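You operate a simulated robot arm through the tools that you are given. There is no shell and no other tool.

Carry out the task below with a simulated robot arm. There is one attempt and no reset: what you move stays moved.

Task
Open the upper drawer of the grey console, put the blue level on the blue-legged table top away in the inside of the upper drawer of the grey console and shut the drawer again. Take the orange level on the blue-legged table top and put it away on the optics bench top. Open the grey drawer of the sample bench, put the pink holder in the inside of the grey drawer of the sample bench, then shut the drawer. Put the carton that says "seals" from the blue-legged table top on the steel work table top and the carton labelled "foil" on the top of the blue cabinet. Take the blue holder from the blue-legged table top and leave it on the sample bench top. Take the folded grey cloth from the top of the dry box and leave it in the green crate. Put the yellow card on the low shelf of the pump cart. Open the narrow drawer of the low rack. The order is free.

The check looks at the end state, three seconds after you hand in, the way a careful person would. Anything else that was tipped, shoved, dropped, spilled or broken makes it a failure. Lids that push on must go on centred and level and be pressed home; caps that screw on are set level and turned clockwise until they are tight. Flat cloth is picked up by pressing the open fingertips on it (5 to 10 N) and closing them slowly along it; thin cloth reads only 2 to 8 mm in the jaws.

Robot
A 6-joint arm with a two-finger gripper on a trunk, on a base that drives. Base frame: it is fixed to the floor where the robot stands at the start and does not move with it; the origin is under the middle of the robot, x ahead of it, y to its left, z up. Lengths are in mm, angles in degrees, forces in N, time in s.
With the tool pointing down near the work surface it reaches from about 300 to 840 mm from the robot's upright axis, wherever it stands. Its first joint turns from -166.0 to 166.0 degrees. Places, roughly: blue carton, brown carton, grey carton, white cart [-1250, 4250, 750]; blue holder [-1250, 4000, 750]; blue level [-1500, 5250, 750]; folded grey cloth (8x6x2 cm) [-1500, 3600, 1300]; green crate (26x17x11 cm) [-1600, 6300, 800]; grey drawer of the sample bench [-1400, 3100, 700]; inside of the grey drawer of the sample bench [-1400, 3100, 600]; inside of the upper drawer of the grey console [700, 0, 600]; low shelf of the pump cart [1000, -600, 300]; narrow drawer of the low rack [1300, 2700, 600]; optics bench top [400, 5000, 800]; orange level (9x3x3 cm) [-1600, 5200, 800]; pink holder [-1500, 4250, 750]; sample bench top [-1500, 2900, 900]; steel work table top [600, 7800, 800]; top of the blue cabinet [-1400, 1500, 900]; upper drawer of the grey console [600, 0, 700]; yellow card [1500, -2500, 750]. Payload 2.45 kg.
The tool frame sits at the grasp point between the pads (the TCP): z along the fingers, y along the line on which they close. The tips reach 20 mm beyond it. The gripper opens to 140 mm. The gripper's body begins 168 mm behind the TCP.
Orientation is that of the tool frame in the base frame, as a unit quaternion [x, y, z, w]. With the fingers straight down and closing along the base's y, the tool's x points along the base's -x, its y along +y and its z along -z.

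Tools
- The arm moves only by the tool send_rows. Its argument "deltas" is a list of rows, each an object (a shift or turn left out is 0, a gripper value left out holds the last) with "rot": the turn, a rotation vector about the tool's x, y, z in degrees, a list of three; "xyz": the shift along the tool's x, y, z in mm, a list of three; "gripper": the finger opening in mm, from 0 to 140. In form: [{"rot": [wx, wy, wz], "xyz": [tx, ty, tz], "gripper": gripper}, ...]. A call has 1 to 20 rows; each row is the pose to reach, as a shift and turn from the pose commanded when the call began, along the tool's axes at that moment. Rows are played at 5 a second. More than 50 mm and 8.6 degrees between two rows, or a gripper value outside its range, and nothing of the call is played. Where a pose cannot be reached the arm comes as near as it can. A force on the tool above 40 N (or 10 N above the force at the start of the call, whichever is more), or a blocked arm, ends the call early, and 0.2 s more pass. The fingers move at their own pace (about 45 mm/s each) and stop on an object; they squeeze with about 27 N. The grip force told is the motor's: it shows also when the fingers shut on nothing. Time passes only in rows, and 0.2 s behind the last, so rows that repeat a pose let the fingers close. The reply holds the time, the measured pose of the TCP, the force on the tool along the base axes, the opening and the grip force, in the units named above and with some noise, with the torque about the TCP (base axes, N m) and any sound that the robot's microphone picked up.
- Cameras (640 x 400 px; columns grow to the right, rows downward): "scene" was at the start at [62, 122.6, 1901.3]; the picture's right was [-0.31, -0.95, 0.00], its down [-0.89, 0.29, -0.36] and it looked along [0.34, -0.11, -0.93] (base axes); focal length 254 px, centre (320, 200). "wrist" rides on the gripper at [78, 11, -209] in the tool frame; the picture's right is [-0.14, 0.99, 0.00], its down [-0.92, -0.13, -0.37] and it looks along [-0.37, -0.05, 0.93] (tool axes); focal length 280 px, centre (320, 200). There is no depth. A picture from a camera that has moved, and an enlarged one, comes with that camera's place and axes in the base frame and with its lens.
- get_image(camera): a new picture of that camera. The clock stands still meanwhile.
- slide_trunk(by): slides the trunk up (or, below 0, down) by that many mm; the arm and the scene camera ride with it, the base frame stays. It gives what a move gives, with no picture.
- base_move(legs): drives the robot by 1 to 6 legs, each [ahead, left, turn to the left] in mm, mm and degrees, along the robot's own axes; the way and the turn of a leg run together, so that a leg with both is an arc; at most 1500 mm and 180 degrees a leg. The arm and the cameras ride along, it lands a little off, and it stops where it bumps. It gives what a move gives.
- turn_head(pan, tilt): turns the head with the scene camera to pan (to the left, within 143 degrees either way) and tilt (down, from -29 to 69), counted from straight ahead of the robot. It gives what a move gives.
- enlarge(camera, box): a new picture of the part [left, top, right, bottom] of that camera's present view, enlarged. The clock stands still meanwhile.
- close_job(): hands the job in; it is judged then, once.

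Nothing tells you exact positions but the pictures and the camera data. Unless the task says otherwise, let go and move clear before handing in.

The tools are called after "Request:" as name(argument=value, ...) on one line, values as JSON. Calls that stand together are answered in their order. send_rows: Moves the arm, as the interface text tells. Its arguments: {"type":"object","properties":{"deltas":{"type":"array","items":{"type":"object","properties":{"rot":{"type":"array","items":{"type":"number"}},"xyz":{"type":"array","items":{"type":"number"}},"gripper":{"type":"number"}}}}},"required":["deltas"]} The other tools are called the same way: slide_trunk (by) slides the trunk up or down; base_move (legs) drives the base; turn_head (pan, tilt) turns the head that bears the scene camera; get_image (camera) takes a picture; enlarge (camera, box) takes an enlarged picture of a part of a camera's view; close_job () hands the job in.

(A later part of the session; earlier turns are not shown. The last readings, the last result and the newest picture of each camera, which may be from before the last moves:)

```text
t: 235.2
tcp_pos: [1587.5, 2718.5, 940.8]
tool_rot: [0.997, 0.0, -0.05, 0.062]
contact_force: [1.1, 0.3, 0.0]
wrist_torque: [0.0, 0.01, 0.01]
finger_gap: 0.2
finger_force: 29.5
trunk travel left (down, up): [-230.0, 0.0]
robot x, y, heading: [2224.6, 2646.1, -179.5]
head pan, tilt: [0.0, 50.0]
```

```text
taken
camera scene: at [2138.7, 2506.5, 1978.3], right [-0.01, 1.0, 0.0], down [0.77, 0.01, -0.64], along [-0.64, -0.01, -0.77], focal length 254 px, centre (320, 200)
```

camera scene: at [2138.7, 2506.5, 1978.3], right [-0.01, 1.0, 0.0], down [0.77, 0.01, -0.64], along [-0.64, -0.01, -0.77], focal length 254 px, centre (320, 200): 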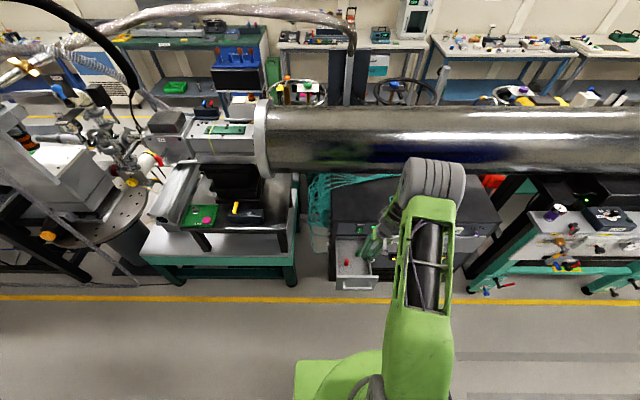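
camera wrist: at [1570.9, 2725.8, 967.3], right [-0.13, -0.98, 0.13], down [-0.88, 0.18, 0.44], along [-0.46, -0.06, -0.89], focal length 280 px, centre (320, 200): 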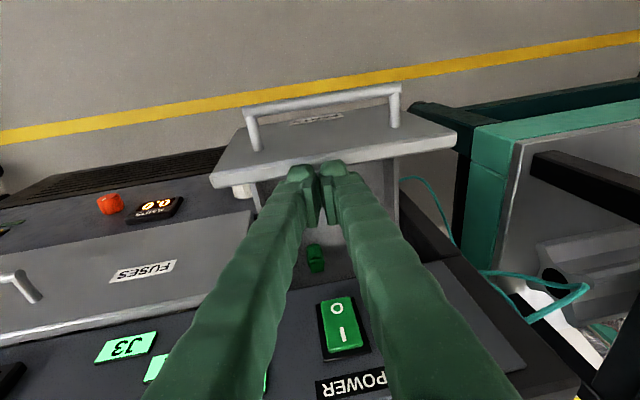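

The drawer is clearly open. I'll retract the arm, move off the wall, turn north and look ahead.

Request:
send_rows(deltas=[{"xyz": [40, 0, -10]}, {"xyz": [80, 0, -20]}, {"xyz": [120, 0, -35]}, {"xyz": [150, 10, -50]}])

Request:
base_move(legs=[[160, 0, 0], [0, 0, -90]])

Request:
turn_head(pan=15, tilt=25)

Request:
get_image(camera="scene")

```text
t: 236.2
tcp_pos: [1742.8, 2713.7, 976.9]
tool_rot: [0.997, -0.001, -0.049, 0.06]
contact_force: [-1.0, -0.7, 0.5]
wrist_torque: [0.05, 0.0, 0.0]
finger_gap: 0.3
finger_force: 29.5
trunk travel left (down, up): [-230.0, 0.0]
robot x, y, heading: [2224.2, 2647.8, -179.6]
head pan, tilt: [0.0, 50.0]
```

```text
t: 241.4
tcp_pos: [2132.9, 3127.2, 975.3]
tool_rot: [-0.702, 0.708, 0.078, -0.008]
contact_force: [0.4, -0.3, -0.5]
wrist_torque: [-0.02, 0.0, -0.01]
finger_gap: 0.0
finger_force: 29.4
trunk travel left (down, up): [-230.0, 0.0]
robot x, y, heading: [2066.9, 2645.2, 90.3]
head pan, tilt: [0.0, 50.0]
```

```text
t: 242.3
tcp_pos: [2132.3, 3128.0, 975.1]
tool_rot: [-0.702, 0.708, 0.078, -0.008]
contact_force: [0.1, -0.1, -0.1]
wrist_torque: [-0.03, -0.01, 0.02]
finger_gap: 0.0
finger_force: 29.3
trunk travel left (down, up): [-230.0, 0.0]
robot x, y, heading: [2064.2, 2645.2, 90.5]
head pan, tilt: [15.0, 25.0]
```

```text
taken
camera scene: at [1898.4, 2743.6, 2015.6], right [0.96, 0.26, 0.0], down [0.11, -0.41, -0.91], along [-0.24, 0.87, -0.42], focal length 254 px, centre (320, 200)
```

scene: 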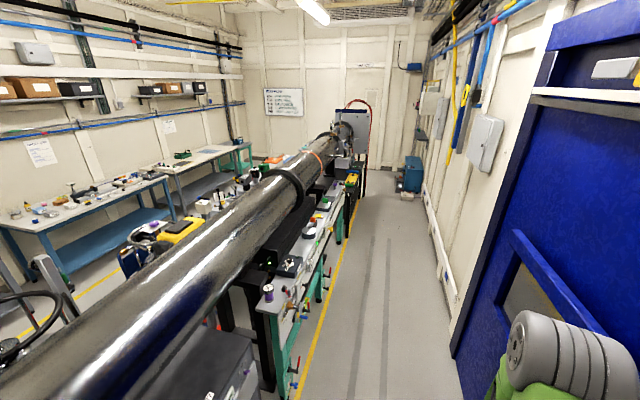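

The corridor and the drawer look fine. I'll drive back south around the machine to the west aisle, the known route.

Request:
base_move(legs=[[-900, 0, -0.5], [-1400, 170, 0], [-1500, 0, 0]])

```text
t: 260.6
tcp_pos: [1935.3, -635.5, 974.9]
tool_rot: [-0.696, 0.714, 0.079, -0.006]
contact_force: [-0.4, -0.6, 0.6]
wrist_torque: [-0.01, 0.02, -0.05]
finger_gap: 0.0
finger_force: 29.1
trunk travel left (down, up): [-230.0, 0.0]
robot x, y, heading: [1855.5, -1120.0, 89.5]
head pan, tilt: [15.0, 25.0]
```

On course; continuing around the pump cart to the west side.

Request:
base_move(legs=[[-365, 0, 0.5], [0, 1500, 0], [0, 850, 0]])

Request:
turn_head(pan=0, tilt=30)

Request:
get_image(camera="scene")

```text
t: 283.3
tcp_pos: [-438.8, -998.3, 975.1]
tool_rot: [-0.703, 0.707, 0.077, -0.008]
contact_force: [0.2, 0.7, -0.6]
wrist_torque: [-0.04, -0.02, 0.01]
finger_gap: 0.0
finger_force: 29.5
trunk travel left (down, up): [-230.0, 0.0]
robot x, y, heading: [-512.6, -1478.4, 90.5]
head pan, tilt: [15.0, 25.0]
```

```text
t: 284.1
tcp_pos: [-438.9, -998.8, 976.0]
tool_rot: [-0.703, 0.707, 0.078, -0.008]
contact_force: [0.1, 0.0, -0.4]
wrist_torque: [-0.02, 0.02, 0.0]
finger_gap: 0.0
finger_force: 29.2
trunk travel left (down, up): [-230.0, 0.0]
robot x, y, heading: [-509.8, -1480.0, 90.3]
head pan, tilt: [0.0, 30.0]
```

```text
taken
camera scene: at [-649.7, -1380.4, 2007.8], right [1.0, 0.01, 0.0], down [0.0, -0.5, -0.87], along [-0.01, 0.87, -0.5], focal length 254 px, centre (320, 200)
```

scene: 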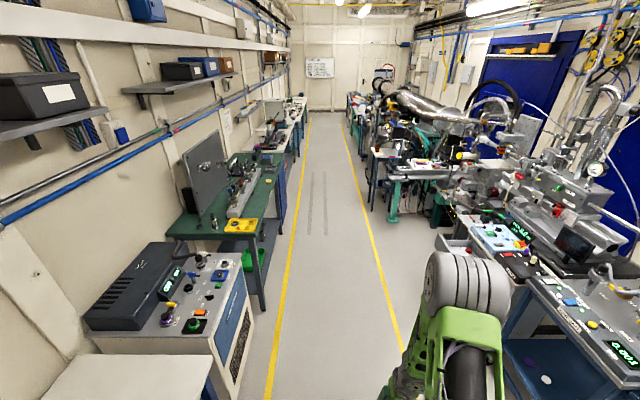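

The west aisle is clear. I'll drive north to the blue-legged table.

Request:
base_move(legs=[[1500, 0, -0.3], [1500, 0, 0], [1400, 0, 0]])

Request:
turn_head(pan=60, tilt=40)

Request:
get_image(camera="scene")

```text
t: 305.2
tcp_pos: [-398.3, 3424.0, 976.2]
tool_rot: [-0.7, 0.71, 0.078, -0.007]
contact_force: [-0.4, 0.2, 0.2]
wrist_torque: [0.0, 0.03, -0.01]
finger_gap: 0.0
finger_force: 29.6
trunk travel left (down, up): [-230.0, 0.0]
robot x, y, heading: [-468.3, 2944.2, 89.7]
head pan, tilt: [0.0, 30.0]
```

```text
t: 306.5
tcp_pos: [-398.4, 3423.9, 974.5]
tool_rot: [-0.7, 0.71, 0.078, -0.007]
contact_force: [-0.1, 0.1, -0.7]
wrist_torque: [0.02, -0.01, 0.0]
finger_gap: 0.1
finger_force: 29.6
trunk travel left (down, up): [-230.0, 0.0]
robot x, y, heading: [-470.0, 2941.9, 90.1]
head pan, tilt: [60.0, 40.0]
```

```text
taken
camera scene: at [-684.7, 2995.8, 1992.4], right [0.5, 0.86, 0.0], down [0.56, -0.32, -0.77], along [-0.66, 0.38, -0.64], focal length 254 px, centre (320, 200)
```

scene: 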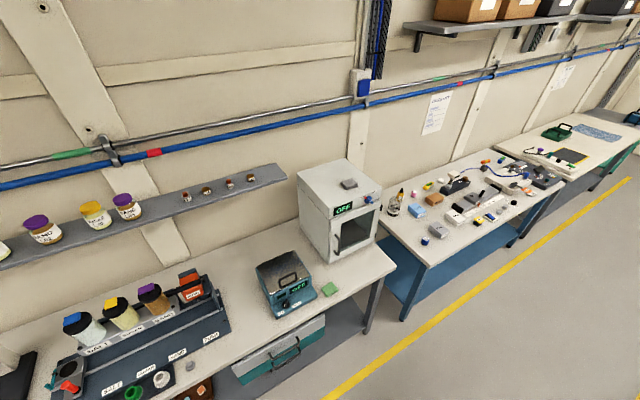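

I see the sample bench with drawers, the dry box with the grey cloth on top, and the blue-legged table beyond. I'll enlarge the table.

Request:
enlarge(camera="scene", box=[370, 130, 570, 255])

Request:
enlarge(camera="scene", box=[200, 150, 400, 400])

```text
3.20 times, centred on (470, 192) of scene
camera zoom: at [-684.7, 2995.8, 1992.4], right [0.5, 0.86, 0.0], down [0.56, -0.32, -0.77], along [-0.66, 0.38, -0.64], focal length 813 px, centre (-160, 224)
```

zoom: 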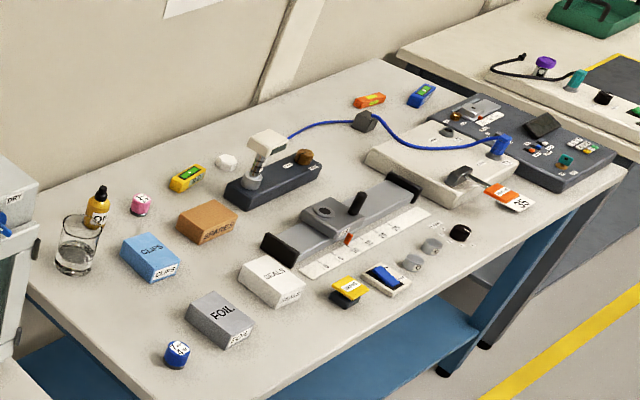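

```text
1.60 times, centred on (300, 275) of scene
camera zoom: at [-684.7, 2995.8, 1992.4], right [0.5, 0.86, 0.0], down [0.56, -0.32, -0.77], along [-0.66, 0.38, -0.64], focal length 406 px, centre (352, 80)
```

zoom: 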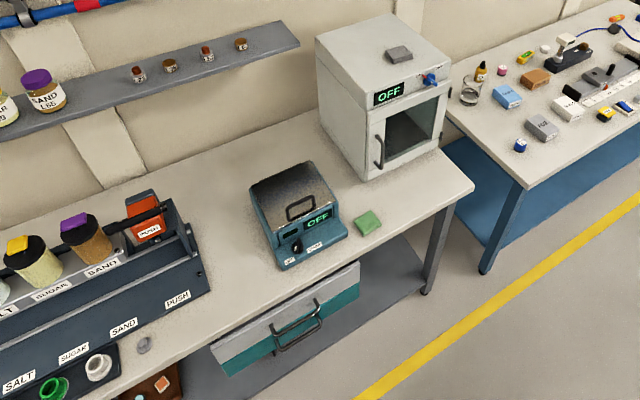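

I identify: white carton "SEALS", grey carton "FOIL", pink and blue holders, orange and blue levels on the blue-legged table; the grey drawer's handle is at about [-1150, 3081, 690]. I'll check the east side of the aisle before turning.

Request:
turn_head(pan=-80, tilt=45)

Request:
get_image(camera="scene")

```text
t: 308.8
tcp_pos: [-397.2, 3424.6, 974.8]
tool_rot: [-0.699, 0.71, 0.078, -0.008]
contact_force: [-0.1, 0.2, 0.9]
wrist_torque: [0.0, -0.01, 0.05]
finger_gap: 0.1
finger_force: 28.9
trunk travel left (down, up): [-230.0, 0.0]
robot x, y, heading: [-466.8, 2943.4, 89.8]
head pan, tilt: [-80.0, 45.0]
```

```text
taken
camera scene: at [-531.1, 2967.1, 1985.1], right [0.17, -0.98, 0.0], down [-0.7, -0.12, -0.71], along [0.7, 0.12, -0.71], focal length 254 px, centre (320, 200)
```

scene: 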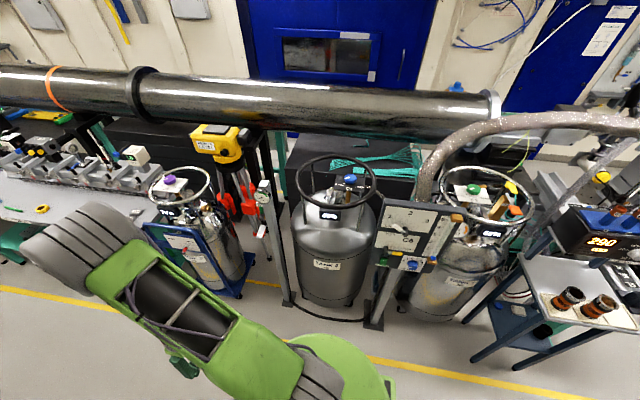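

There is room on the east side up to x about 150. I'll turn to face the sample bench drawer.

Request:
base_move(legs=[[90, 0, 0], [0, 0, 90]])

Request:
turn_head(pan=0, tilt=55)

Request:
get_image(camera="scene")

Request:
get_image(camera="wrist")

```text
t: 313.6
tcp_pos: [-950.1, 3112.3, 976.2]
tool_rot: [0.997, -0.014, -0.05, 0.06]
contact_force: [-0.2, -0.6, 0.5]
wrist_torque: [0.03, 0.04, 0.0]
finger_gap: 0.2
finger_force: 28.9
trunk travel left (down, up): [-230.0, 0.0]
robot x, y, heading: [-468.8, 3033.6, 179.0]
head pan, tilt: [-80.0, 45.0]
```

```text
t: 315.2
tcp_pos: [-950.7, 3112.1, 975.5]
tool_rot: [0.997, -0.015, -0.05, 0.06]
contact_force: [0.6, 0.6, -0.1]
wrist_torque: [0.0, 0.01, 0.05]
finger_gap: 0.0
finger_force: 29.6
trunk travel left (down, up): [-230.0, 0.0]
robot x, y, heading: [-471.4, 3036.2, 179.2]
head pan, tilt: [0.0, 55.0]
```

```text
taken
camera scene: at [-555.2, 2894.8, 1971.7], right [0.02, 1.0, 0.0], down [0.82, -0.01, -0.57], along [-0.57, 0.01, -0.82], focal length 254 px, centre (320, 200)
```

scene: 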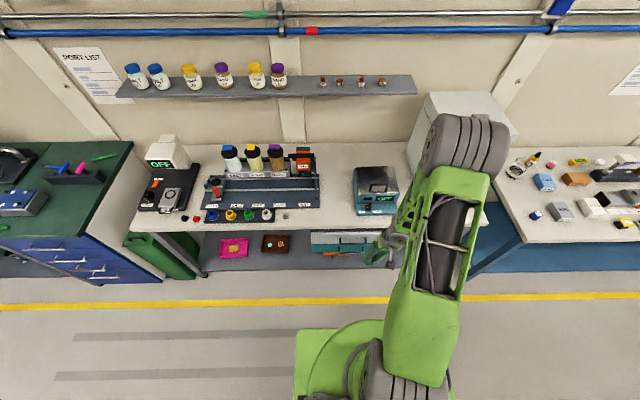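

```text
taken
camera wrist: at [-852.4, 3123.8, 1175.9], right [-0.16, -0.98, 0.13], down [-0.88, 0.2, 0.44], along [-0.46, -0.05, -0.89], focal length 280 px, centre (320, 200)
```

wrist: 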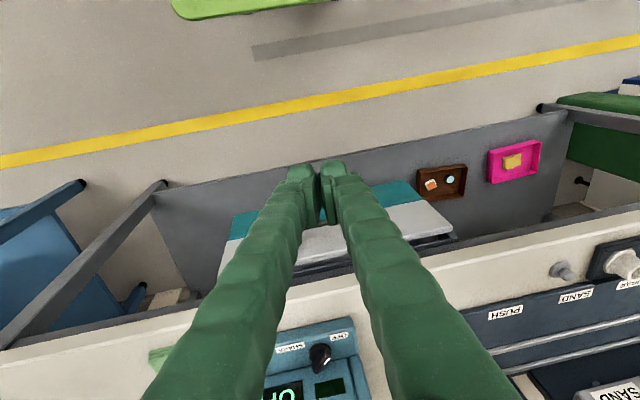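

The drawer unit hangs under the bench: grey above, teal below. I'll enlarge it.

Request:
enlarge(camera="scene", box=[290, 215, 420, 285])

Request:
turn_head(pan=15, tilt=50)

Request:
get_image(camera="scene")

```text
4.92 times, centred on (355, 250) of scene
camera zoom: at [-555.2, 2894.8, 1971.7], right [0.02, 1.0, 0.0], down [0.82, -0.01, -0.57], along [-0.57, 0.01, -0.82], focal length 1250 px, centre (148, -46)
```

zoom: 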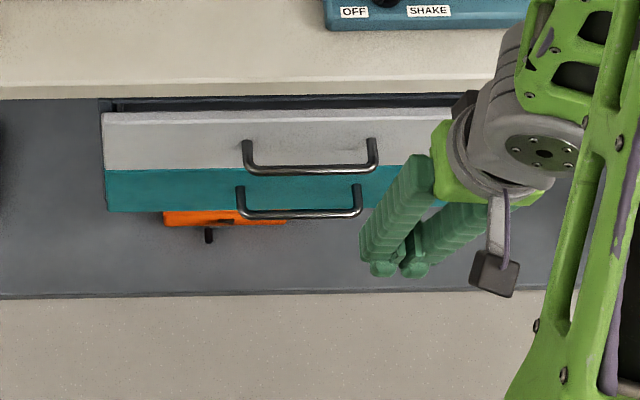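

```text
t: 315.9
tcp_pos: [-949.8, 3111.8, 975.3]
tool_rot: [0.997, -0.014, -0.049, 0.061]
contact_force: [0.9, -0.4, 0.7]
wrist_torque: [-0.02, -0.01, 0.01]
finger_gap: 0.2
finger_force: 29.3
trunk travel left (down, up): [-230.0, 0.0]
robot x, y, heading: [-469.5, 3033.8, 179.3]
head pan, tilt: [15.0, 50.0]
```

```text
taken
camera scene: at [-557.8, 2874.9, 1978.2], right [-0.24, 0.97, 0.0], down [0.74, 0.19, -0.64], along [-0.62, -0.16, -0.77], focal length 254 px, centre (320, 200)
```

scene: 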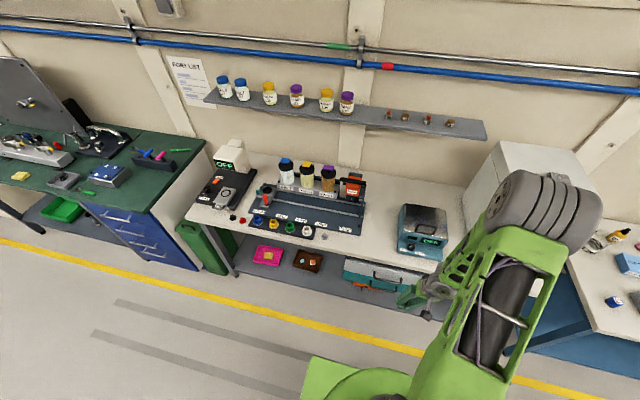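

The grey (upper) drawer's handle is about 140 mm wide, centred near y 3086. I'll turn the tool horizontal toward it.

Request:
base_move(legs=[[-50, 0, 0.9]])

Request:
send_rows(deltas=[{"rot": [-4.34, -4.79, 4.69], "xyz": [-11, 0, 5], "gripper": 60}, {"rot": [-8.69, -9.57, 9.37], "xyz": [-22, 0, 10]}, {"rot": [-13.03, -14.36, 14.06], "xyz": [-33, 0, 15]}, {"rot": [-17.37, -19.14, 18.74], "xyz": [-44, -1, 20]}, {"rot": [-21.71, -23.93, 23.43], "xyz": [-55, -1, 26]}, {"rot": [-26.06, -28.71, 28.11], "xyz": [-66, -1, 32]}, {"rot": [-30.4, -33.5, 32.8], "xyz": [-77, -2, 37]}, {"rot": [-34.74, -38.29, 37.49], "xyz": [-88, -2, 43]}, {"rot": [-39.09, -43.07, 42.17], "xyz": [-99, -2, 48]}, {"rot": [-43.43, -47.86, 46.86], "xyz": [-110, -3, 54]}, {"rot": [-47.77, -52.64, 51.54], "xyz": [-121, -3, 59]}, {"rot": [-52.11, -57.43, 56.23], "xyz": [-132, -3, 64]}, {"rot": [-56.46, -62.21, 60.91], "xyz": [-143, -3, 70]}, {"rot": [-60.8, -67.0, 65.6], "xyz": [-153, -4, 75]}])

Request:
get_image(camera="wrist")

```text
t: 316.9
tcp_pos: [-900.9, 3104.1, 976.8]
tool_rot: [0.997, -0.007, -0.05, 0.06]
contact_force: [1.5, 0.6, 0.0]
wrist_torque: [0.02, 0.08, -0.02]
finger_gap: 0.2
finger_force: 29.8
trunk travel left (down, up): [-230.0, 0.0]
robot x, y, heading: [-417.9, 3029.6, -179.9]
head pan, tilt: [15.0, 50.0]
```

```text
t: 319.9
tcp_pos: [-1060.7, 3103.0, 917.4]
tool_rot: [0.503, -0.496, -0.496, 0.505]
contact_force: [-0.3, 0.2, -0.4]
wrist_torque: [-0.03, 0.0, 0.04]
finger_gap: 60.1
finger_force: 0.1
trunk travel left (down, up): [-230.0, 0.0]
robot x, y, heading: [-422.5, 3034.3, -180.1]
head pan, tilt: [15.0, 50.0]
```

```text
taken
camera wrist: at [-852.1, 3027.7, 926.5], right [0.0, 0.14, 0.99], down [0.35, 0.93, -0.13], along [-0.93, 0.35, -0.05], focal length 280 px, centre (320, 200)
```

wrist: 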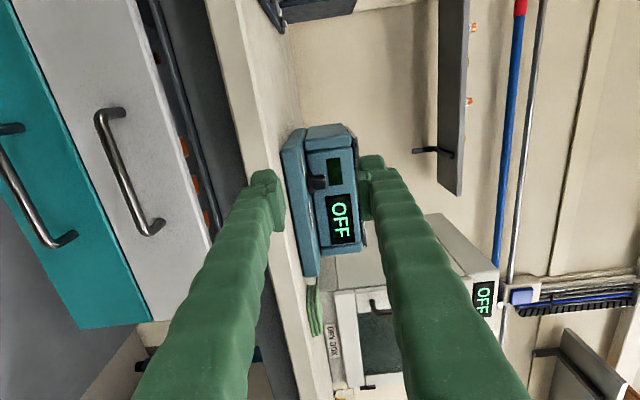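

Exact pose reached. The handle seems to be at about x -1138, z 709. I'll lower the trunk to bring the fingers level with it.

Request:
slide_trunk(by=-205)

Request:
get_image(camera="wrist")

```text
t: 322.1
tcp_pos: [-1062.0, 3103.3, 710.4]
tool_rot: [0.504, -0.496, -0.496, 0.504]
contact_force: [-0.8, -0.4, 0.3]
wrist_torque: [-0.01, -0.03, 0.0]
finger_gap: 60.2
finger_force: 0.0
trunk travel left (down, up): [-25.0, 205.0]
robot x, y, heading: [-423.2, 3029.4, -179.9]
head pan, tilt: [15.0, 50.0]
```

```text
taken
camera wrist: at [-851.9, 3028.2, 722.0], right [0.0, 0.14, 0.99], down [0.35, 0.93, -0.13], along [-0.94, 0.35, -0.05], focal length 280 px, centre (320, 200)
```

wrist: 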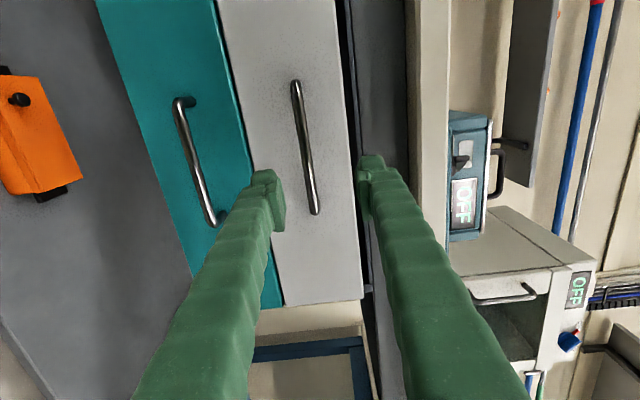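

The handle bar is at z about 699. I'll adjust 11 mm lower, then drive forward to take it.

Request:
send_rows(deltas=[{"xyz": [8, -6, 0]}, {"xyz": [15, -11, 0]}, {"xyz": [15, -11, 0]}])

Request:
base_move(legs=[[84, 0, 0]])

Request:
get_image(camera="wrist")

```text
t: 322.9
tcp_pos: [-1060.9, 3087.5, 700.3]
tool_rot: [0.504, -0.496, -0.496, 0.504]
contact_force: [0.6, 0.1, -0.4]
wrist_torque: [0.01, -0.03, 0.01]
finger_gap: 60.1
finger_force: 0.1
trunk travel left (down, up): [-25.0, 205.0]
robot x, y, heading: [-422.8, 3034.9, -180.1]
head pan, tilt: [15.0, 50.0]
```

```text
t: 323.9
tcp_pos: [-1145.1, 3087.9, 700.1]
tool_rot: [0.504, -0.496, -0.497, 0.503]
contact_force: [-0.9, -0.5, 0.9]
wrist_torque: [-0.02, -0.01, 0.0]
finger_gap: 60.2
finger_force: 0.1
trunk travel left (down, up): [-25.0, 205.0]
robot x, y, heading: [-502.1, 3033.3, -180.1]
head pan, tilt: [15.0, 50.0]
```

```text
taken
camera wrist: at [-934.6, 3013.0, 710.8], right [0.0, 0.14, 0.99], down [0.35, 0.93, -0.13], along [-0.94, 0.35, -0.05], focal length 280 px, centre (320, 200)
```

wrist: 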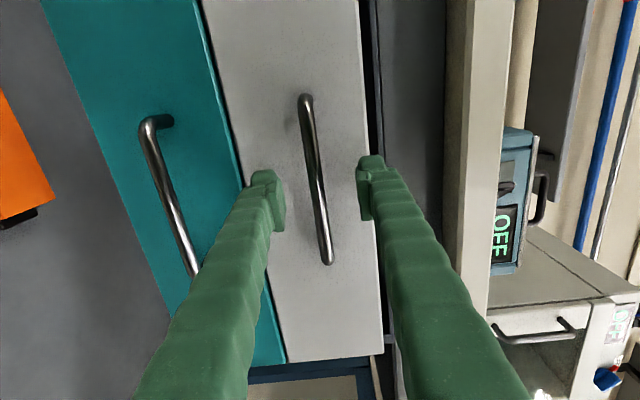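

Bar is between the fingers. Closing, then pulling with the base.

Request:
send_rows(deltas=[{"gripper": 0}, {"gripper": 0}, {"gripper": 0}, {"gripper": 0}, {"gripper": 0}])

Request:
base_move(legs=[[-215, 0, 0]])

Request:
get_image(camera="wrist")

Request:
get_image(camera="scene")

```text
t: 325.1
tcp_pos: [-1142.1, 3087.3, 697.4]
tool_rot: [0.505, -0.496, -0.497, 0.502]
contact_force: [0.3, 0.8, -12.6]
wrist_torque: [0.14, -0.11, 0.0]
finger_gap: 10.1
finger_force: 37.7
trunk travel left (down, up): [-25.0, 205.0]
robot x, y, heading: [-506.3, 3031.4, -180.3]
head pan, tilt: [15.0, 50.0]
```

```text
t: 326.8
tcp_pos: [-928.6, 3088.1, 698.6]
tool_rot: [0.505, -0.496, -0.496, 0.503]
contact_force: [-0.1, 6.2, -22.4]
wrist_torque: [0.3, -0.13, -0.06]
finger_gap: 10.0
finger_force: 37.5
trunk travel left (down, up): [-25.0, 205.0]
robot x, y, heading: [-288.9, 3032.5, -180.1]
head pan, tilt: [15.0, 50.0]
```

```text
taken
camera wrist: at [-720.3, 3013.4, 710.0], right [-0.01, 0.14, 0.99], down [0.35, 0.93, -0.13], along [-0.94, 0.35, -0.05], focal length 280 px, centre (320, 200)
```

wrist: 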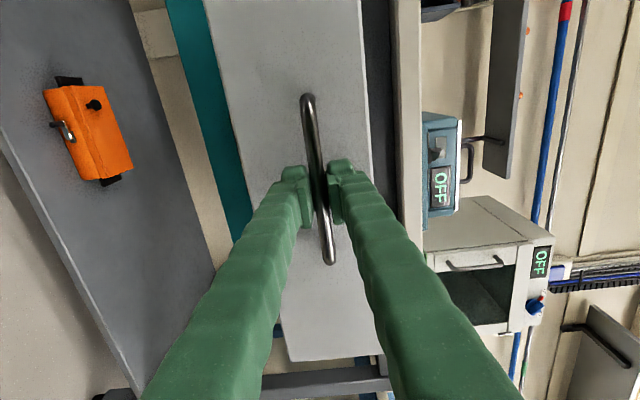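

```text
taken
camera scene: at [-375.8, 2873.9, 1773.1], right [-0.26, 0.97, 0.0], down [0.74, 0.2, -0.64], along [-0.62, -0.17, -0.77], focal length 254 px, centre (320, 200)
```

scene: 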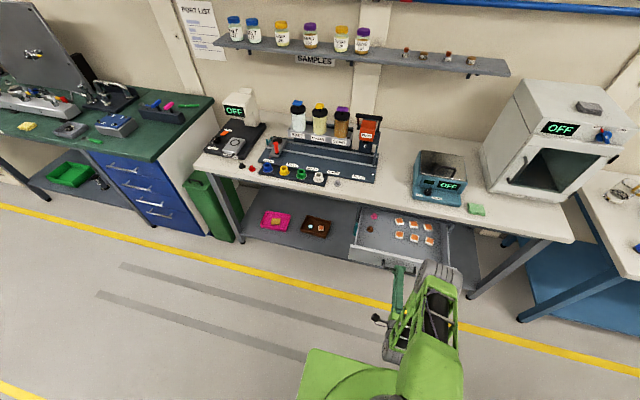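

The grey drawer is open about 215 mm, with some small samples inside at the back. I'll release and back off.

Request:
send_rows(deltas=[{"gripper": 70}, {"gripper": 70}, {"gripper": 70}, {"gripper": 70}])

Request:
base_move(legs=[[-65, 0, 0]])

Request:
slide_trunk(by=150)

Request:
enlarge(camera="scene", box=[330, 180, 530, 305])

```text
t: 327.8
tcp_pos: [-928.4, 3087.5, 698.4]
tool_rot: [0.505, -0.496, -0.496, 0.503]
contact_force: [-1.2, 0.2, 0.4]
wrist_torque: [-0.03, 0.02, -0.01]
finger_gap: 69.8
finger_force: 0.1
trunk travel left (down, up): [-25.0, 205.0]
robot x, y, heading: [-291.8, 3033.5, -180.5]
head pan, tilt: [15.0, 50.0]
```

```text
t: 328.8
tcp_pos: [-864.0, 3086.6, 698.1]
tool_rot: [0.505, -0.495, -0.497, 0.503]
contact_force: [-0.1, -0.4, 0.6]
wrist_torque: [0.01, -0.01, 0.02]
finger_gap: 70.2
finger_force: 0.0
trunk travel left (down, up): [-25.0, 205.0]
robot x, y, heading: [-225.0, 3033.8, -179.9]
head pan, tilt: [15.0, 50.0]
```

```text
t: 330.6
tcp_pos: [-864.2, 3088.6, 848.7]
tool_rot: [0.506, -0.496, -0.495, 0.503]
contact_force: [-0.2, -0.4, 0.5]
wrist_torque: [-0.01, -0.01, -0.03]
finger_gap: 70.0
finger_force: 0.1
trunk travel left (down, up): [-175.0, 55.0]
robot x, y, heading: [-221.0, 3032.3, -179.9]
head pan, tilt: [15.0, 50.0]
```

```text
3.20 times, centred on (430, 242) of scene
camera zoom: at [-309.8, 2873.3, 1923.1], right [-0.26, 0.97, 0.0], down [0.74, 0.2, -0.64], along [-0.62, -0.17, -0.77], focal length 813 px, centre (-32, 64)
```

zoom: 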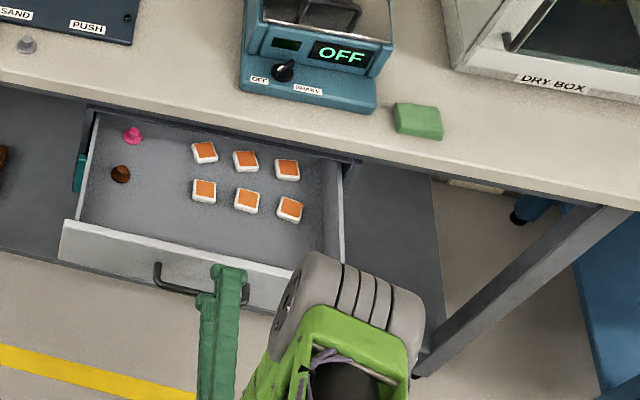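

The free strip inside the drawer is around x -1065. I'll turn the tool down again and then go to the table for the pink holder.

Request:
send_rows(deltas=[{"rot": [4.96, 4.89, -4.89], "xyz": [-3, 10, -9], "gripper": 100}, {"rot": [9.93, 9.77, -9.79], "xyz": [-6, 20, -18]}, {"rot": [14.89, 14.66, -14.68], "xyz": [-9, 30, -27]}, {"rot": [19.86, 19.54, -19.57], "xyz": [-12, 40, -36]}, {"rot": [24.82, 24.43, -24.46], "xyz": [-15, 50, -45]}, {"rot": [29.79, 29.31, -29.36], "xyz": [-18, 60, -54]}, {"rot": [34.75, 34.2, -34.25], "xyz": [-21, 70, -63]}, {"rot": [39.71, 39.09, -39.14], "xyz": [-24, 80, -72]}, {"rot": [44.68, 43.97, -44.04], "xyz": [-27, 85, -81]}, {"rot": [49.64, 48.86, -48.93], "xyz": [-30, 85, -90]}, {"rot": [54.61, 53.74, -53.82], "xyz": [-33, 85, -99]}, {"rot": [59.57, 58.63, -58.71], "xyz": [-36, 85, -108]}, {"rot": [64.54, 63.51, -63.61], "xyz": [-40, 85, -117]}, {"rot": [69.5, 68.4, -68.5], "xyz": [-43, 85, -125]}])

Request:
base_move(legs=[[0, -1120, 0]])

Request:
turn_head(pan=0, tilt=45)

Request:
get_image(camera="scene")

```text
t: 333.6
tcp_pos: [-740.3, 3131.1, 932.4]
tool_rot: [0.999, -0.02, -0.021, 0.021]
contact_force: [0.2, 0.1, 1.0]
wrist_torque: [-0.06, 0.08, 0.01]
finger_gap: 99.8
finger_force: 0.1
out of reach, approached as far as the arm can: row 14
trunk travel left (down, up): [-175.0, 55.0]
robot x, y, heading: [-225.2, 3030.9, -180.2]
head pan, tilt: [15.0, 50.0]
```

```text
t: 343.6
tcp_pos: [-736.6, 4249.8, 932.6]
tool_rot: [0.999, -0.019, -0.019, 0.02]
contact_force: [0.1, -0.1, 0.6]
wrist_torque: [0.02, -0.02, 0.0]
finger_gap: 99.7
finger_force: 0.1
trunk travel left (down, up): [-175.0, 55.0]
robot x, y, heading: [-220.3, 4145.5, 180.1]
head pan, tilt: [15.0, 50.0]
```

```text
t: 344.4
tcp_pos: [-736.4, 4250.5, 932.1]
tool_rot: [0.999, -0.019, -0.019, 0.02]
contact_force: [0.2, -0.3, -0.4]
wrist_torque: [0.05, 0.0, -0.04]
finger_gap: 99.9
finger_force: 0.0
trunk travel left (down, up): [-175.0, 55.0]
robot x, y, heading: [-219.4, 4151.1, 179.4]
head pan, tilt: [0.0, 45.0]
```

```text
taken
camera scene: at [-314.5, 4009.3, 1930.1], right [0.0, 1.0, 0.0], down [0.71, 0.0, -0.71], along [-0.71, 0.0, -0.71], focal length 254 px, centre (320, 200)
```

scene: 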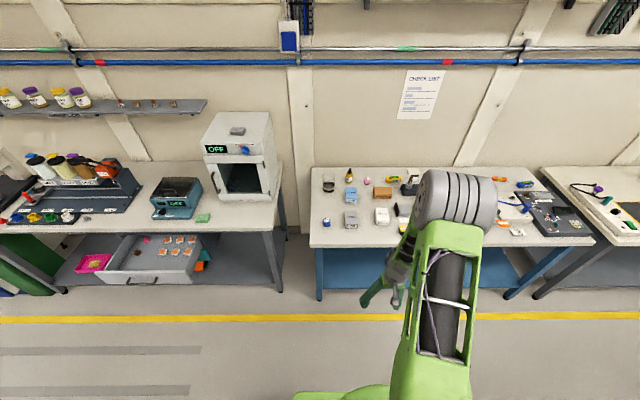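

The table lies ahead. I'll zoom in on its left half to locate the holders and cartons.

Request:
enlarge(camera="scene", box=[300, 150, 440, 250])

Request:
enlarge(camera="scene", box=[460, 150, 620, 250])

```text
4.00 times, centred on (370, 200) of scene
camera zoom: at [-314.5, 4009.3, 1930.1], right [0.0, 1.0, 0.0], down [0.71, 0.0, -0.71], along [-0.71, 0.0, -0.71], focal length 1016 px, centre (120, 200)
```

zoom: 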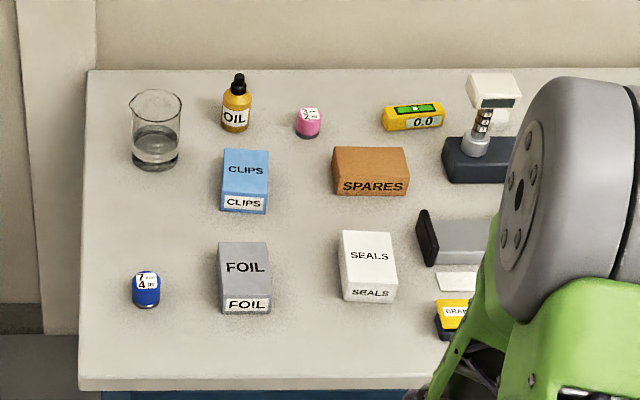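

```text
4.00 times, centred on (540, 200) of scene
camera zoom: at [-314.5, 4009.3, 1930.1], right [0.0, 1.0, 0.0], down [0.71, 0.0, -0.71], along [-0.71, 0.0, -0.71], focal length 1016 px, centre (-560, 200)
```

zoom: 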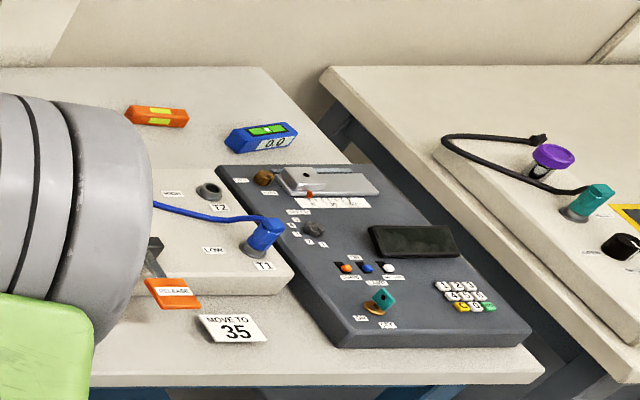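

I located the items: pink holder near [-1630, 4332], blue holder [-1257, 4047], FOIL [-1290, 4192], SEALS [-1313, 4372], orange level [-1662, 5258], blue level [-1607, 5410]. I'll drive up to the table for the pink holder.

Request:
base_move(legs=[[0, -185, 0.6], [610, 0, 0]])

Request:
get_image(camera="wrist")

Request:
get_image(camera="scene")

```text
t: 349.7
tcp_pos: [-1343.9, 4428.1, 930.8]
tool_rot: [0.999, -0.015, -0.02, 0.021]
contact_force: [0.5, 0.0, 0.8]
wrist_torque: [-0.02, -0.06, 0.01]
finger_gap: 100.0
finger_force: 0.1
trunk travel left (down, up): [-175.0, 55.0]
robot x, y, heading: [-829.2, 4333.2, -179.9]
head pan, tilt: [0.0, 45.0]
```

```text
taken
camera wrist: at [-1259.3, 4424.3, 1137.8], right [-0.17, -0.98, 0.05], down [-0.9, 0.17, 0.4], along [-0.4, 0.02, -0.92], focal length 280 px, centre (320, 200)
```

wrist: 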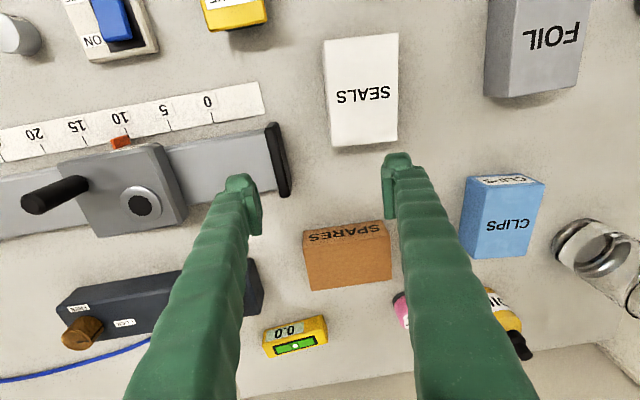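

```text
taken
camera scene: at [-921.4, 4191.4, 1930.1], right [0.0, 1.0, 0.0], down [0.71, 0.0, -0.71], along [-0.71, 0.0, -0.71], focal length 254 px, centre (320, 200)
```

scene: 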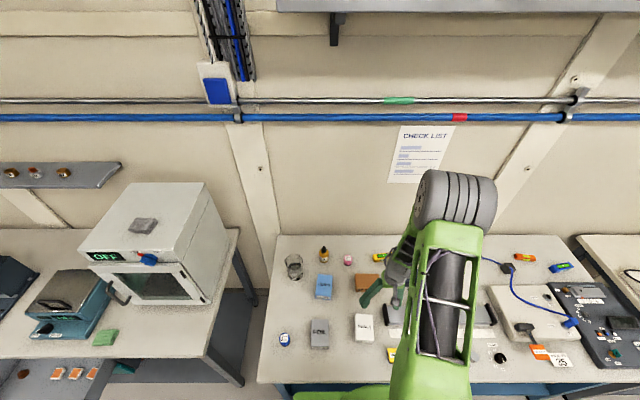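

The pink holder is confirmed near [-1625, 4331]. I'll move the gripper over it.

Request:
send_rows(deltas=[{"rot": [0.4, 0.4, -0.3], "xyz": [-40, 15, 8]}, {"rot": [0.8, 0.8, -0.6], "xyz": [-80, 30, 16]}, {"rot": [1.2, 1.2, -0.9], "xyz": [-120, 45, 24]}, {"rot": [1.6, 1.6, -1.2], "xyz": [-160, 60, 32]}, {"rot": [2.0, 2.0, -1.4], "xyz": [-200, 75, 40]}, {"rot": [2.4, 2.3, -1.7], "xyz": [-240, 90, 48]}, {"rot": [2.4, 2.3, -1.7], "xyz": [-276, 103.6, 55.4]}, {"rot": [2.4, 2.3, -1.7], "xyz": [-276, 103.6, 55.4]}])

Request:
get_image(camera="wrist")

```text
t: 351.5
tcp_pos: [-1556.7, 4333.6, 885.4]
tool_rot: [0.997, -0.008, -0.042, 0.064]
contact_force: [0.5, -0.8, 0.4]
wrist_torque: [-0.07, 0.04, -0.01]
finger_gap: 100.2
finger_force: 0.1
out of reach, approached as far as the arm can: row 1, 2, 3, 4, 5, 6, 7, 8
trunk travel left (down, up): [-175.0, 55.0]
robot x, y, heading: [-827.7, 4331.8, -180.3]
head pan, tilt: [0.0, 45.0]
```

```text
taken
camera wrist: at [-1461.5, 4348.0, 1086.5], right [-0.14, -0.98, 0.14], down [-0.89, 0.19, 0.42], along [-0.44, -0.06, -0.89], focal length 280 px, centre (320, 200)
```

wrist: 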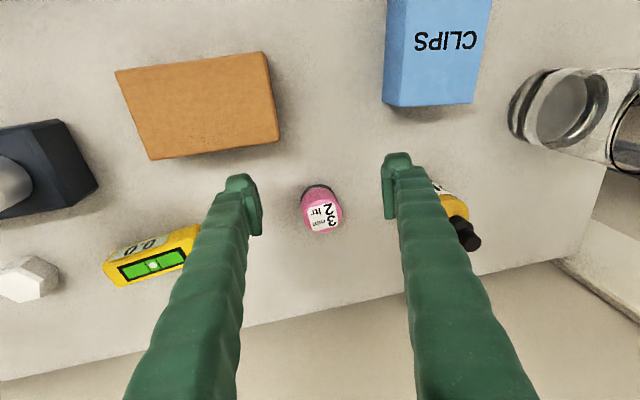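

The tool leans when the arm swings left of the tool's yaw. For this round holder yaw doesn't matter, so I'll yaw the tool about 18° and level it.

Request:
send_rows(deltas=[{"rot": [2.2, 2.0, -6.3], "xyz": [0, 0, -10]}, {"rot": [4.3, 3.9, -12.6], "xyz": [0, 0, -15]}, {"rot": [6.5, 5.9, -18.9], "xyz": [0, 0, -15]}, {"rot": [6.5, 5.9, -18.9], "xyz": [0, 0, -15]}])

```text
t: 352.5
tcp_pos: [-1523.6, 4333.2, 886.5]
tool_rot: [0.988, 0.14, -0.04, 0.054]
contact_force: [-0.8, -1.1, -0.1]
wrist_torque: [-0.02, 0.02, 0.0]
finger_gap: 100.0
finger_force: 0.1
out of reach, approached as far as the arm can: row 1, 2, 3, 4
trunk travel left (down, up): [-175.0, 55.0]
robot x, y, heading: [-829.4, 4332.8, -180.0]
head pan, tilt: [0.0, 45.0]
```

The tool cannot be made vertical here, so the wrist seems to be in a flipped branch. I'll back away into the aisle and try to recover the original branch by moving the tool to the robot's right as at the start.

Request:
base_move(legs=[[-450, 0, 0]])

Request:
send_rows(deltas=[{"rot": [0, 0, 4], "xyz": [30, -35, -8]}, {"rot": [0, 0, 8], "xyz": [60, -70, -16]}, {"rot": [0, 0, 12], "xyz": [90, -105, -24]}, {"rot": [0, 0, 16], "xyz": [120, -140, -32]}, {"rot": [2, 2, 16], "xyz": [150, -175, -40]}, {"rot": [4, 3, 16], "xyz": [170, -190, -45]}, {"rot": [6.2, 4.6, 16], "xyz": [170, -190, -45]}, {"rot": [6.2, 4.6, 16], "xyz": [170, -190, -45]}])

```text
t: 355.2
tcp_pos: [-1074.5, 4336.9, 887.8]
tool_rot: [0.988, 0.138, -0.04, 0.055]
contact_force: [-0.6, -0.4, 1.2]
wrist_torque: [-0.03, 0.03, -0.02]
finger_gap: 100.0
finger_force: 0.1
trunk travel left (down, up): [-175.0, 55.0]
robot x, y, heading: [-382.7, 4328.4, 179.7]
head pan, tilt: [0.0, 45.0]
```

```text
t: 357.0
tcp_pos: [-951.0, 4562.0, 888.9]
tool_rot: [0.999, -0.001, -0.031, 0.038]
contact_force: [-0.4, 0.5, 0.1]
wrist_torque: [0.0, -0.04, 0.01]
finger_gap: 100.1
finger_force: 0.1
out of reach, approached as far as the arm can: row 5, 6, 7, 8
trunk travel left (down, up): [-175.0, 55.0]
robot x, y, heading: [-376.1, 4327.9, 180.1]
head pan, tilt: [0.0, 45.0]
```

Still leaning. Let me look at the arm's wrist with the head camera to understand its posture.

Request:
turn_head(pan=-15, tilt=60)

Request:
get_image(camera="scene")

Request:
enlarge(camera="scene", box=[240, 100, 440, 300])

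```text
t: 357.8
tcp_pos: [-950.2, 4562.3, 890.6]
tool_rot: [0.999, -0.001, -0.031, 0.038]
contact_force: [0.1, -0.4, -0.3]
wrist_torque: [0.02, 0.03, -0.01]
finger_gap: 99.6
finger_force: 0.0
trunk travel left (down, up): [-175.0, 55.0]
robot x, y, heading: [-378.2, 4334.6, 179.7]
head pan, tilt: [-15.0, 60.0]
```

```text
taken
camera scene: at [-454.9, 4208.3, 1910.7], right [0.26, 0.97, 0.0], down [0.84, -0.23, -0.5], along [-0.48, 0.13, -0.87], focal length 254 px, centre (320, 200)
```

scene: 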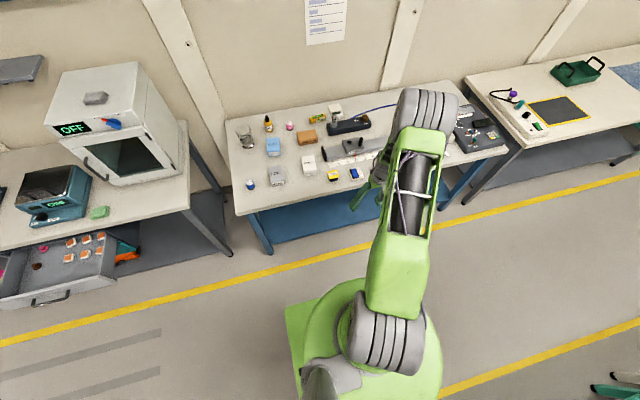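

```text
2.00 times, centred on (340, 200) of scene
camera zoom: at [-454.9, 4208.3, 1910.7], right [0.26, 0.97, 0.0], down [0.84, -0.23, -0.5], along [-0.48, 0.13, -0.87], focal length 508 px, centre (280, 200)
```

zoom: 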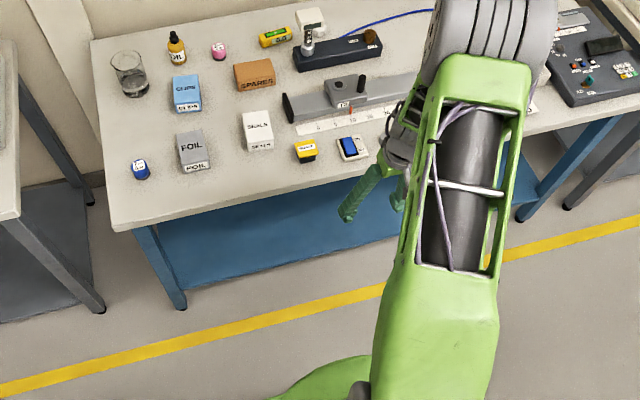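

The wrist seems flipped in its roll joints. I'll back into free space, line the tool up with the forearm, and unwind it by spinning one way and back.

Request:
base_move(legs=[[-130, 0, 0]])

Request:
send_rows(deltas=[{"rot": [3.5, -5.4, 0], "xyz": [-31, -12, -2], "gripper": 20}, {"rot": [7.0, -10.9, 0], "xyz": [-62, -25, -3]}, {"rot": [10.6, -16.3, 0], "xyz": [-93, -37, -5]}, {"rot": [14.1, -21.75, 0], "xyz": [-123.6, -49, -6]}, {"rot": [14.1, -21.75, 0], "xyz": [-123.6, -49, -6]}])

Request:
send_rows(deltas=[{"rot": [0, 0, 8.5]}, {"rot": [0, 0, 17]}, {"rot": [0, 0, 25.5]}, {"rot": [0, 0, 34]}, {"rot": [0, 0, 42.5]}, {"rot": [0, 0, 51]}, {"rot": [0, 0, 59.5]}, {"rot": [0, 0, 68]}, {"rot": [0, 0, 76.5]}, {"rot": [0, 0, 85]}, {"rot": [0, 0, 93.5]}, {"rot": [0, 0, 102]}, {"rot": [0, 0, 110.5]}, {"rot": [0, 0, 119]}, {"rot": [0, 0, 127.5]}, {"rot": [0, 0, 136]}, {"rot": [0, 0, 144.5]}, {"rot": [0, 0, 150]}])

```text
t: 359.1
tcp_pos: [-819.9, 4561.1, 889.3]
tool_rot: [0.999, 0.0, -0.031, 0.038]
contact_force: [0.2, 0.0, -0.1]
wrist_torque: [-0.03, 0.07, 0.01]
finger_gap: 99.8
finger_force: 0.2
trunk travel left (down, up): [-175.0, 55.0]
robot x, y, heading: [-250.0, 4329.5, 179.9]
head pan, tilt: [-15.0, 60.0]
```

```text
t: 360.4
tcp_pos: [-945.8, 4581.7, 894.2]
tool_rot: [0.966, 0.135, -0.21, -0.072]
contact_force: [0.9, -0.2, 0.6]
wrist_torque: [-0.01, -0.02, 0.01]
finger_gap: 20.0
finger_force: 0.1
out of reach, approached as far as the arm can: row 3, 4
trunk travel left (down, up): [-175.0, 55.0]
robot x, y, heading: [-246.9, 4334.4, 180.0]
head pan, tilt: [-15.0, 60.0]
stopped in row 5: the arm was blocked; the commanded pose is now the measured one
```

```text
t: 364.2
tcp_pos: [-945.5, 4581.1, 895.0]
tool_rot: [-0.38, 0.898, 0.124, -0.185]
contact_force: [-0.1, -0.3, -0.4]
wrist_torque: [-0.01, 0.02, -0.01]
finger_gap: 20.1
finger_force: 0.0
trunk travel left (down, up): [-175.0, 55.0]
robot x, y, heading: [-249.2, 4330.3, 180.0]
head pan, tilt: [-15.0, 60.0]
```

The spin went through freely. Now I spin back and return the tool to vertical to see whether the lean is gone.

Request:
send_rows(deltas=[{"rot": [0, 0, -8.5]}, {"rot": [0, 0, -17]}, {"rot": [0, 0, -25.5]}, {"rot": [0, 0, -34]}, {"rot": [0, 0, -42.5]}, {"rot": [0, 0, -51]}, {"rot": [0, 0, -59.5]}, {"rot": [0, 0, -68]}, {"rot": [0, 0, -76.5]}, {"rot": [0, 0, -85]}, {"rot": [0, 0, -93.5]}, {"rot": [0, 0, -102]}, {"rot": [0, 0, -110.5]}, {"rot": [0, 0, -119]}, {"rot": [0, 0, -127.5]}, {"rot": [0, 0, -136]}, {"rot": [0, 0, -144.5]}, {"rot": [0, 0, -150]}])

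```text
t: 368.1
tcp_pos: [-945.2, 4581.3, 895.7]
tool_rot: [0.965, 0.137, -0.21, -0.072]
contact_force: [-0.4, -1.0, 1.0]
wrist_torque: [-0.02, -0.01, 0.0]
finger_gap: 20.2
finger_force: 0.0
trunk travel left (down, up): [-175.0, 55.0]
robot x, y, heading: [-254.8, 4330.6, 179.8]
head pan, tilt: [-15.0, 60.0]
```

Now back to vertical.

Request:
send_rows(deltas=[{"rot": [-2.1, 6.1, 4.0], "xyz": [27, 11.5, -24]}, {"rot": [-4.2, 12.2, 8.0], "xyz": [54, 23, -47]}, {"rot": [-6.3, 18.4, 12.0], "xyz": [81, 34.5, -71]}, {"rot": [-8.4, 24.5, 16.0], "xyz": [107, 46, -95]}, {"rot": [-8.4, 24.5, 16.0], "xyz": [107, 46, -95]}])

```text
t: 369.2
tcp_pos: [-789.1, 4557.4, 913.9]
tool_rot: [0.999, 0.01, -0.043, 0.015]
contact_force: [0.6, 0.3, -0.1]
wrist_torque: [-0.02, 0.01, 0.02]
finger_gap: 20.0
finger_force: 0.0
out of reach, approached as far as the arm can: row 1, 2, 3, 4, 5
trunk travel left (down, up): [-175.0, 55.0]
robot x, y, heading: [-246.2, 4328.1, 180.0]
head pan, tilt: [-15.0, 60.0]
```

A lean remains, so the wrist roll is still on the wrong side. I'll tip the tool out sideways to the left and then bring it back down, to bring the wrist roll around.

Request:
send_rows(deltas=[{"rot": [-3.3, -6.0, 0]}, {"rot": [-6.6, -12.0, 0]}, {"rot": [-10.0, -18.1, 0]}, {"rot": [-13.3, -24.1, 0]}, {"rot": [-16.6, -30.1, 0]}, {"rot": [-16.6, -30.1, 0]}])

```text
t: 370.6
tcp_pos: [-791.9, 4556.8, 913.6]
tool_rot: [0.941, 0.012, -0.3, 0.158]
contact_force: [-0.3, 0.2, 0.2]
wrist_torque: [0.0, 0.0, -0.02]
finger_gap: 20.1
finger_force: 0.1
trunk travel left (down, up): [-175.0, 55.0]
robot x, y, heading: [-245.0, 4333.1, 179.6]
head pan, tilt: [-15.0, 60.0]
```

Reached freely. Now bring the tool back to vertical along the side.

Request:
send_rows(deltas=[{"rot": [3.7, 7.0, 0.3]}, {"rot": [7.4, 14.0, 0.6]}, {"rot": [11.1, 21.0, 0.8]}, {"rot": [14.8, 28.0, 1.1]}, {"rot": [18.5, 35.0, 1.4]}, {"rot": [18.5, 35.0, 1.4]}])

```text
t: 372.1
tcp_pos: [-801.9, 4551.5, 906.6]
tool_rot: [0.998, 0.004, -0.068, 0.018]
contact_force: [-0.2, 0.5, 0.3]
wrist_torque: [-0.04, 0.02, 0.01]
finger_gap: 20.1
finger_force: 0.0
out of reach, approached as far as the arm can: row 5, 6
trunk travel left (down, up): [-175.0, 55.0]
robot x, y, heading: [-248.0, 4333.0, 179.8]
head pan, tilt: [-15.0, 60.0]
```

Still leaning forward. I'll try to return to exactly the starting arm pose (528 mm out, 188 mm to the right) with a vertical tool.

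Request:
send_rows(deltas=[{"rot": [0.7, 2.6, 0.2], "xyz": [20, 10, -11]}, {"rot": [1.4, 5.2, 0.3], "xyz": [40, 21, -22]}, {"rot": [2.1, 7.8, 0.5], "xyz": [58, 31.5, -32]}, {"rot": [2.1, 7.8, 0.5], "xyz": [58, 31.5, -32]}])

Request:
turn_head(pan=-50, tilt=50)

Request:
get_image(camera="scene")

```text
t: 373.1
tcp_pos: [-732.7, 4526.2, 909.2]
tool_rot: [1.0, -0.002, -0.011, 0.026]
contact_force: [0.2, 0.2, 0.2]
wrist_torque: [0.0, -0.01, -0.02]
finger_gap: 19.9
finger_force: 0.0
out of reach, approached as far as the arm can: row 1, 2, 3, 4
trunk travel left (down, up): [-175.0, 55.0]
robot x, y, heading: [-248.1, 4333.1, 179.9]
head pan, tilt: [-15.0, 60.0]
```

```text
t: 374.1
tcp_pos: [-734.1, 4525.0, 908.9]
tool_rot: [1.0, -0.002, -0.011, 0.025]
contact_force: [0.0, 0.2, 0.6]
wrist_torque: [-0.01, 0.01, -0.01]
finger_gap: 20.0
finger_force: 0.1
trunk travel left (down, up): [-175.0, 55.0]
robot x, y, heading: [-248.3, 4331.1, 180.1]
head pan, tilt: [-50.0, 50.0]
```

```text
taken
camera scene: at [-309.9, 4249.6, 1923.2], right [0.77, 0.64, 0.0], down [0.49, -0.59, -0.64], along [-0.41, 0.49, -0.77], focal length 254 px, centre (320, 200)
```

scene: 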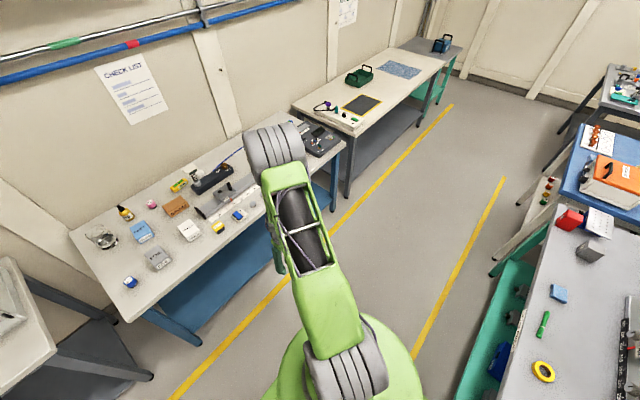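

A forward tilt about the closing line would not matter for grasping, so I'll test whether a 35° forward tilt with zero roll is exactly reachable.

Request:
send_rows(deltas=[{"rot": [0.7, -8.4, -0.3], "xyz": [-20, 0, 0]}, {"rot": [1.4, -16.8, -0.6], "xyz": [-40, 0, 0]}, {"rot": [2.0, -25.3, -0.8], "xyz": [-60, 0, 0]}, {"rot": [2.7, -33.8, -1.1], "xyz": [-80, 0, 0]}, {"rot": [2.7, -33.8, -1.1], "xyz": [-80, 0, 0]}])

```text
t: 375.3
tcp_pos: [-815.6, 4526.9, 912.5]
tool_rot: [0.953, -0.001, -0.302, -0.001]
contact_force: [-0.8, -0.5, 0.9]
wrist_torque: [0.0, 0.0, 0.02]
finger_gap: 20.0
finger_force: 0.0
out of reach, approached as far as the arm can: row 1, 2
trunk travel left (down, up): [-175.0, 55.0]
robot x, y, heading: [-247.0, 4330.7, 180.0]
head pan, tilt: [-50.0, 50.0]
```

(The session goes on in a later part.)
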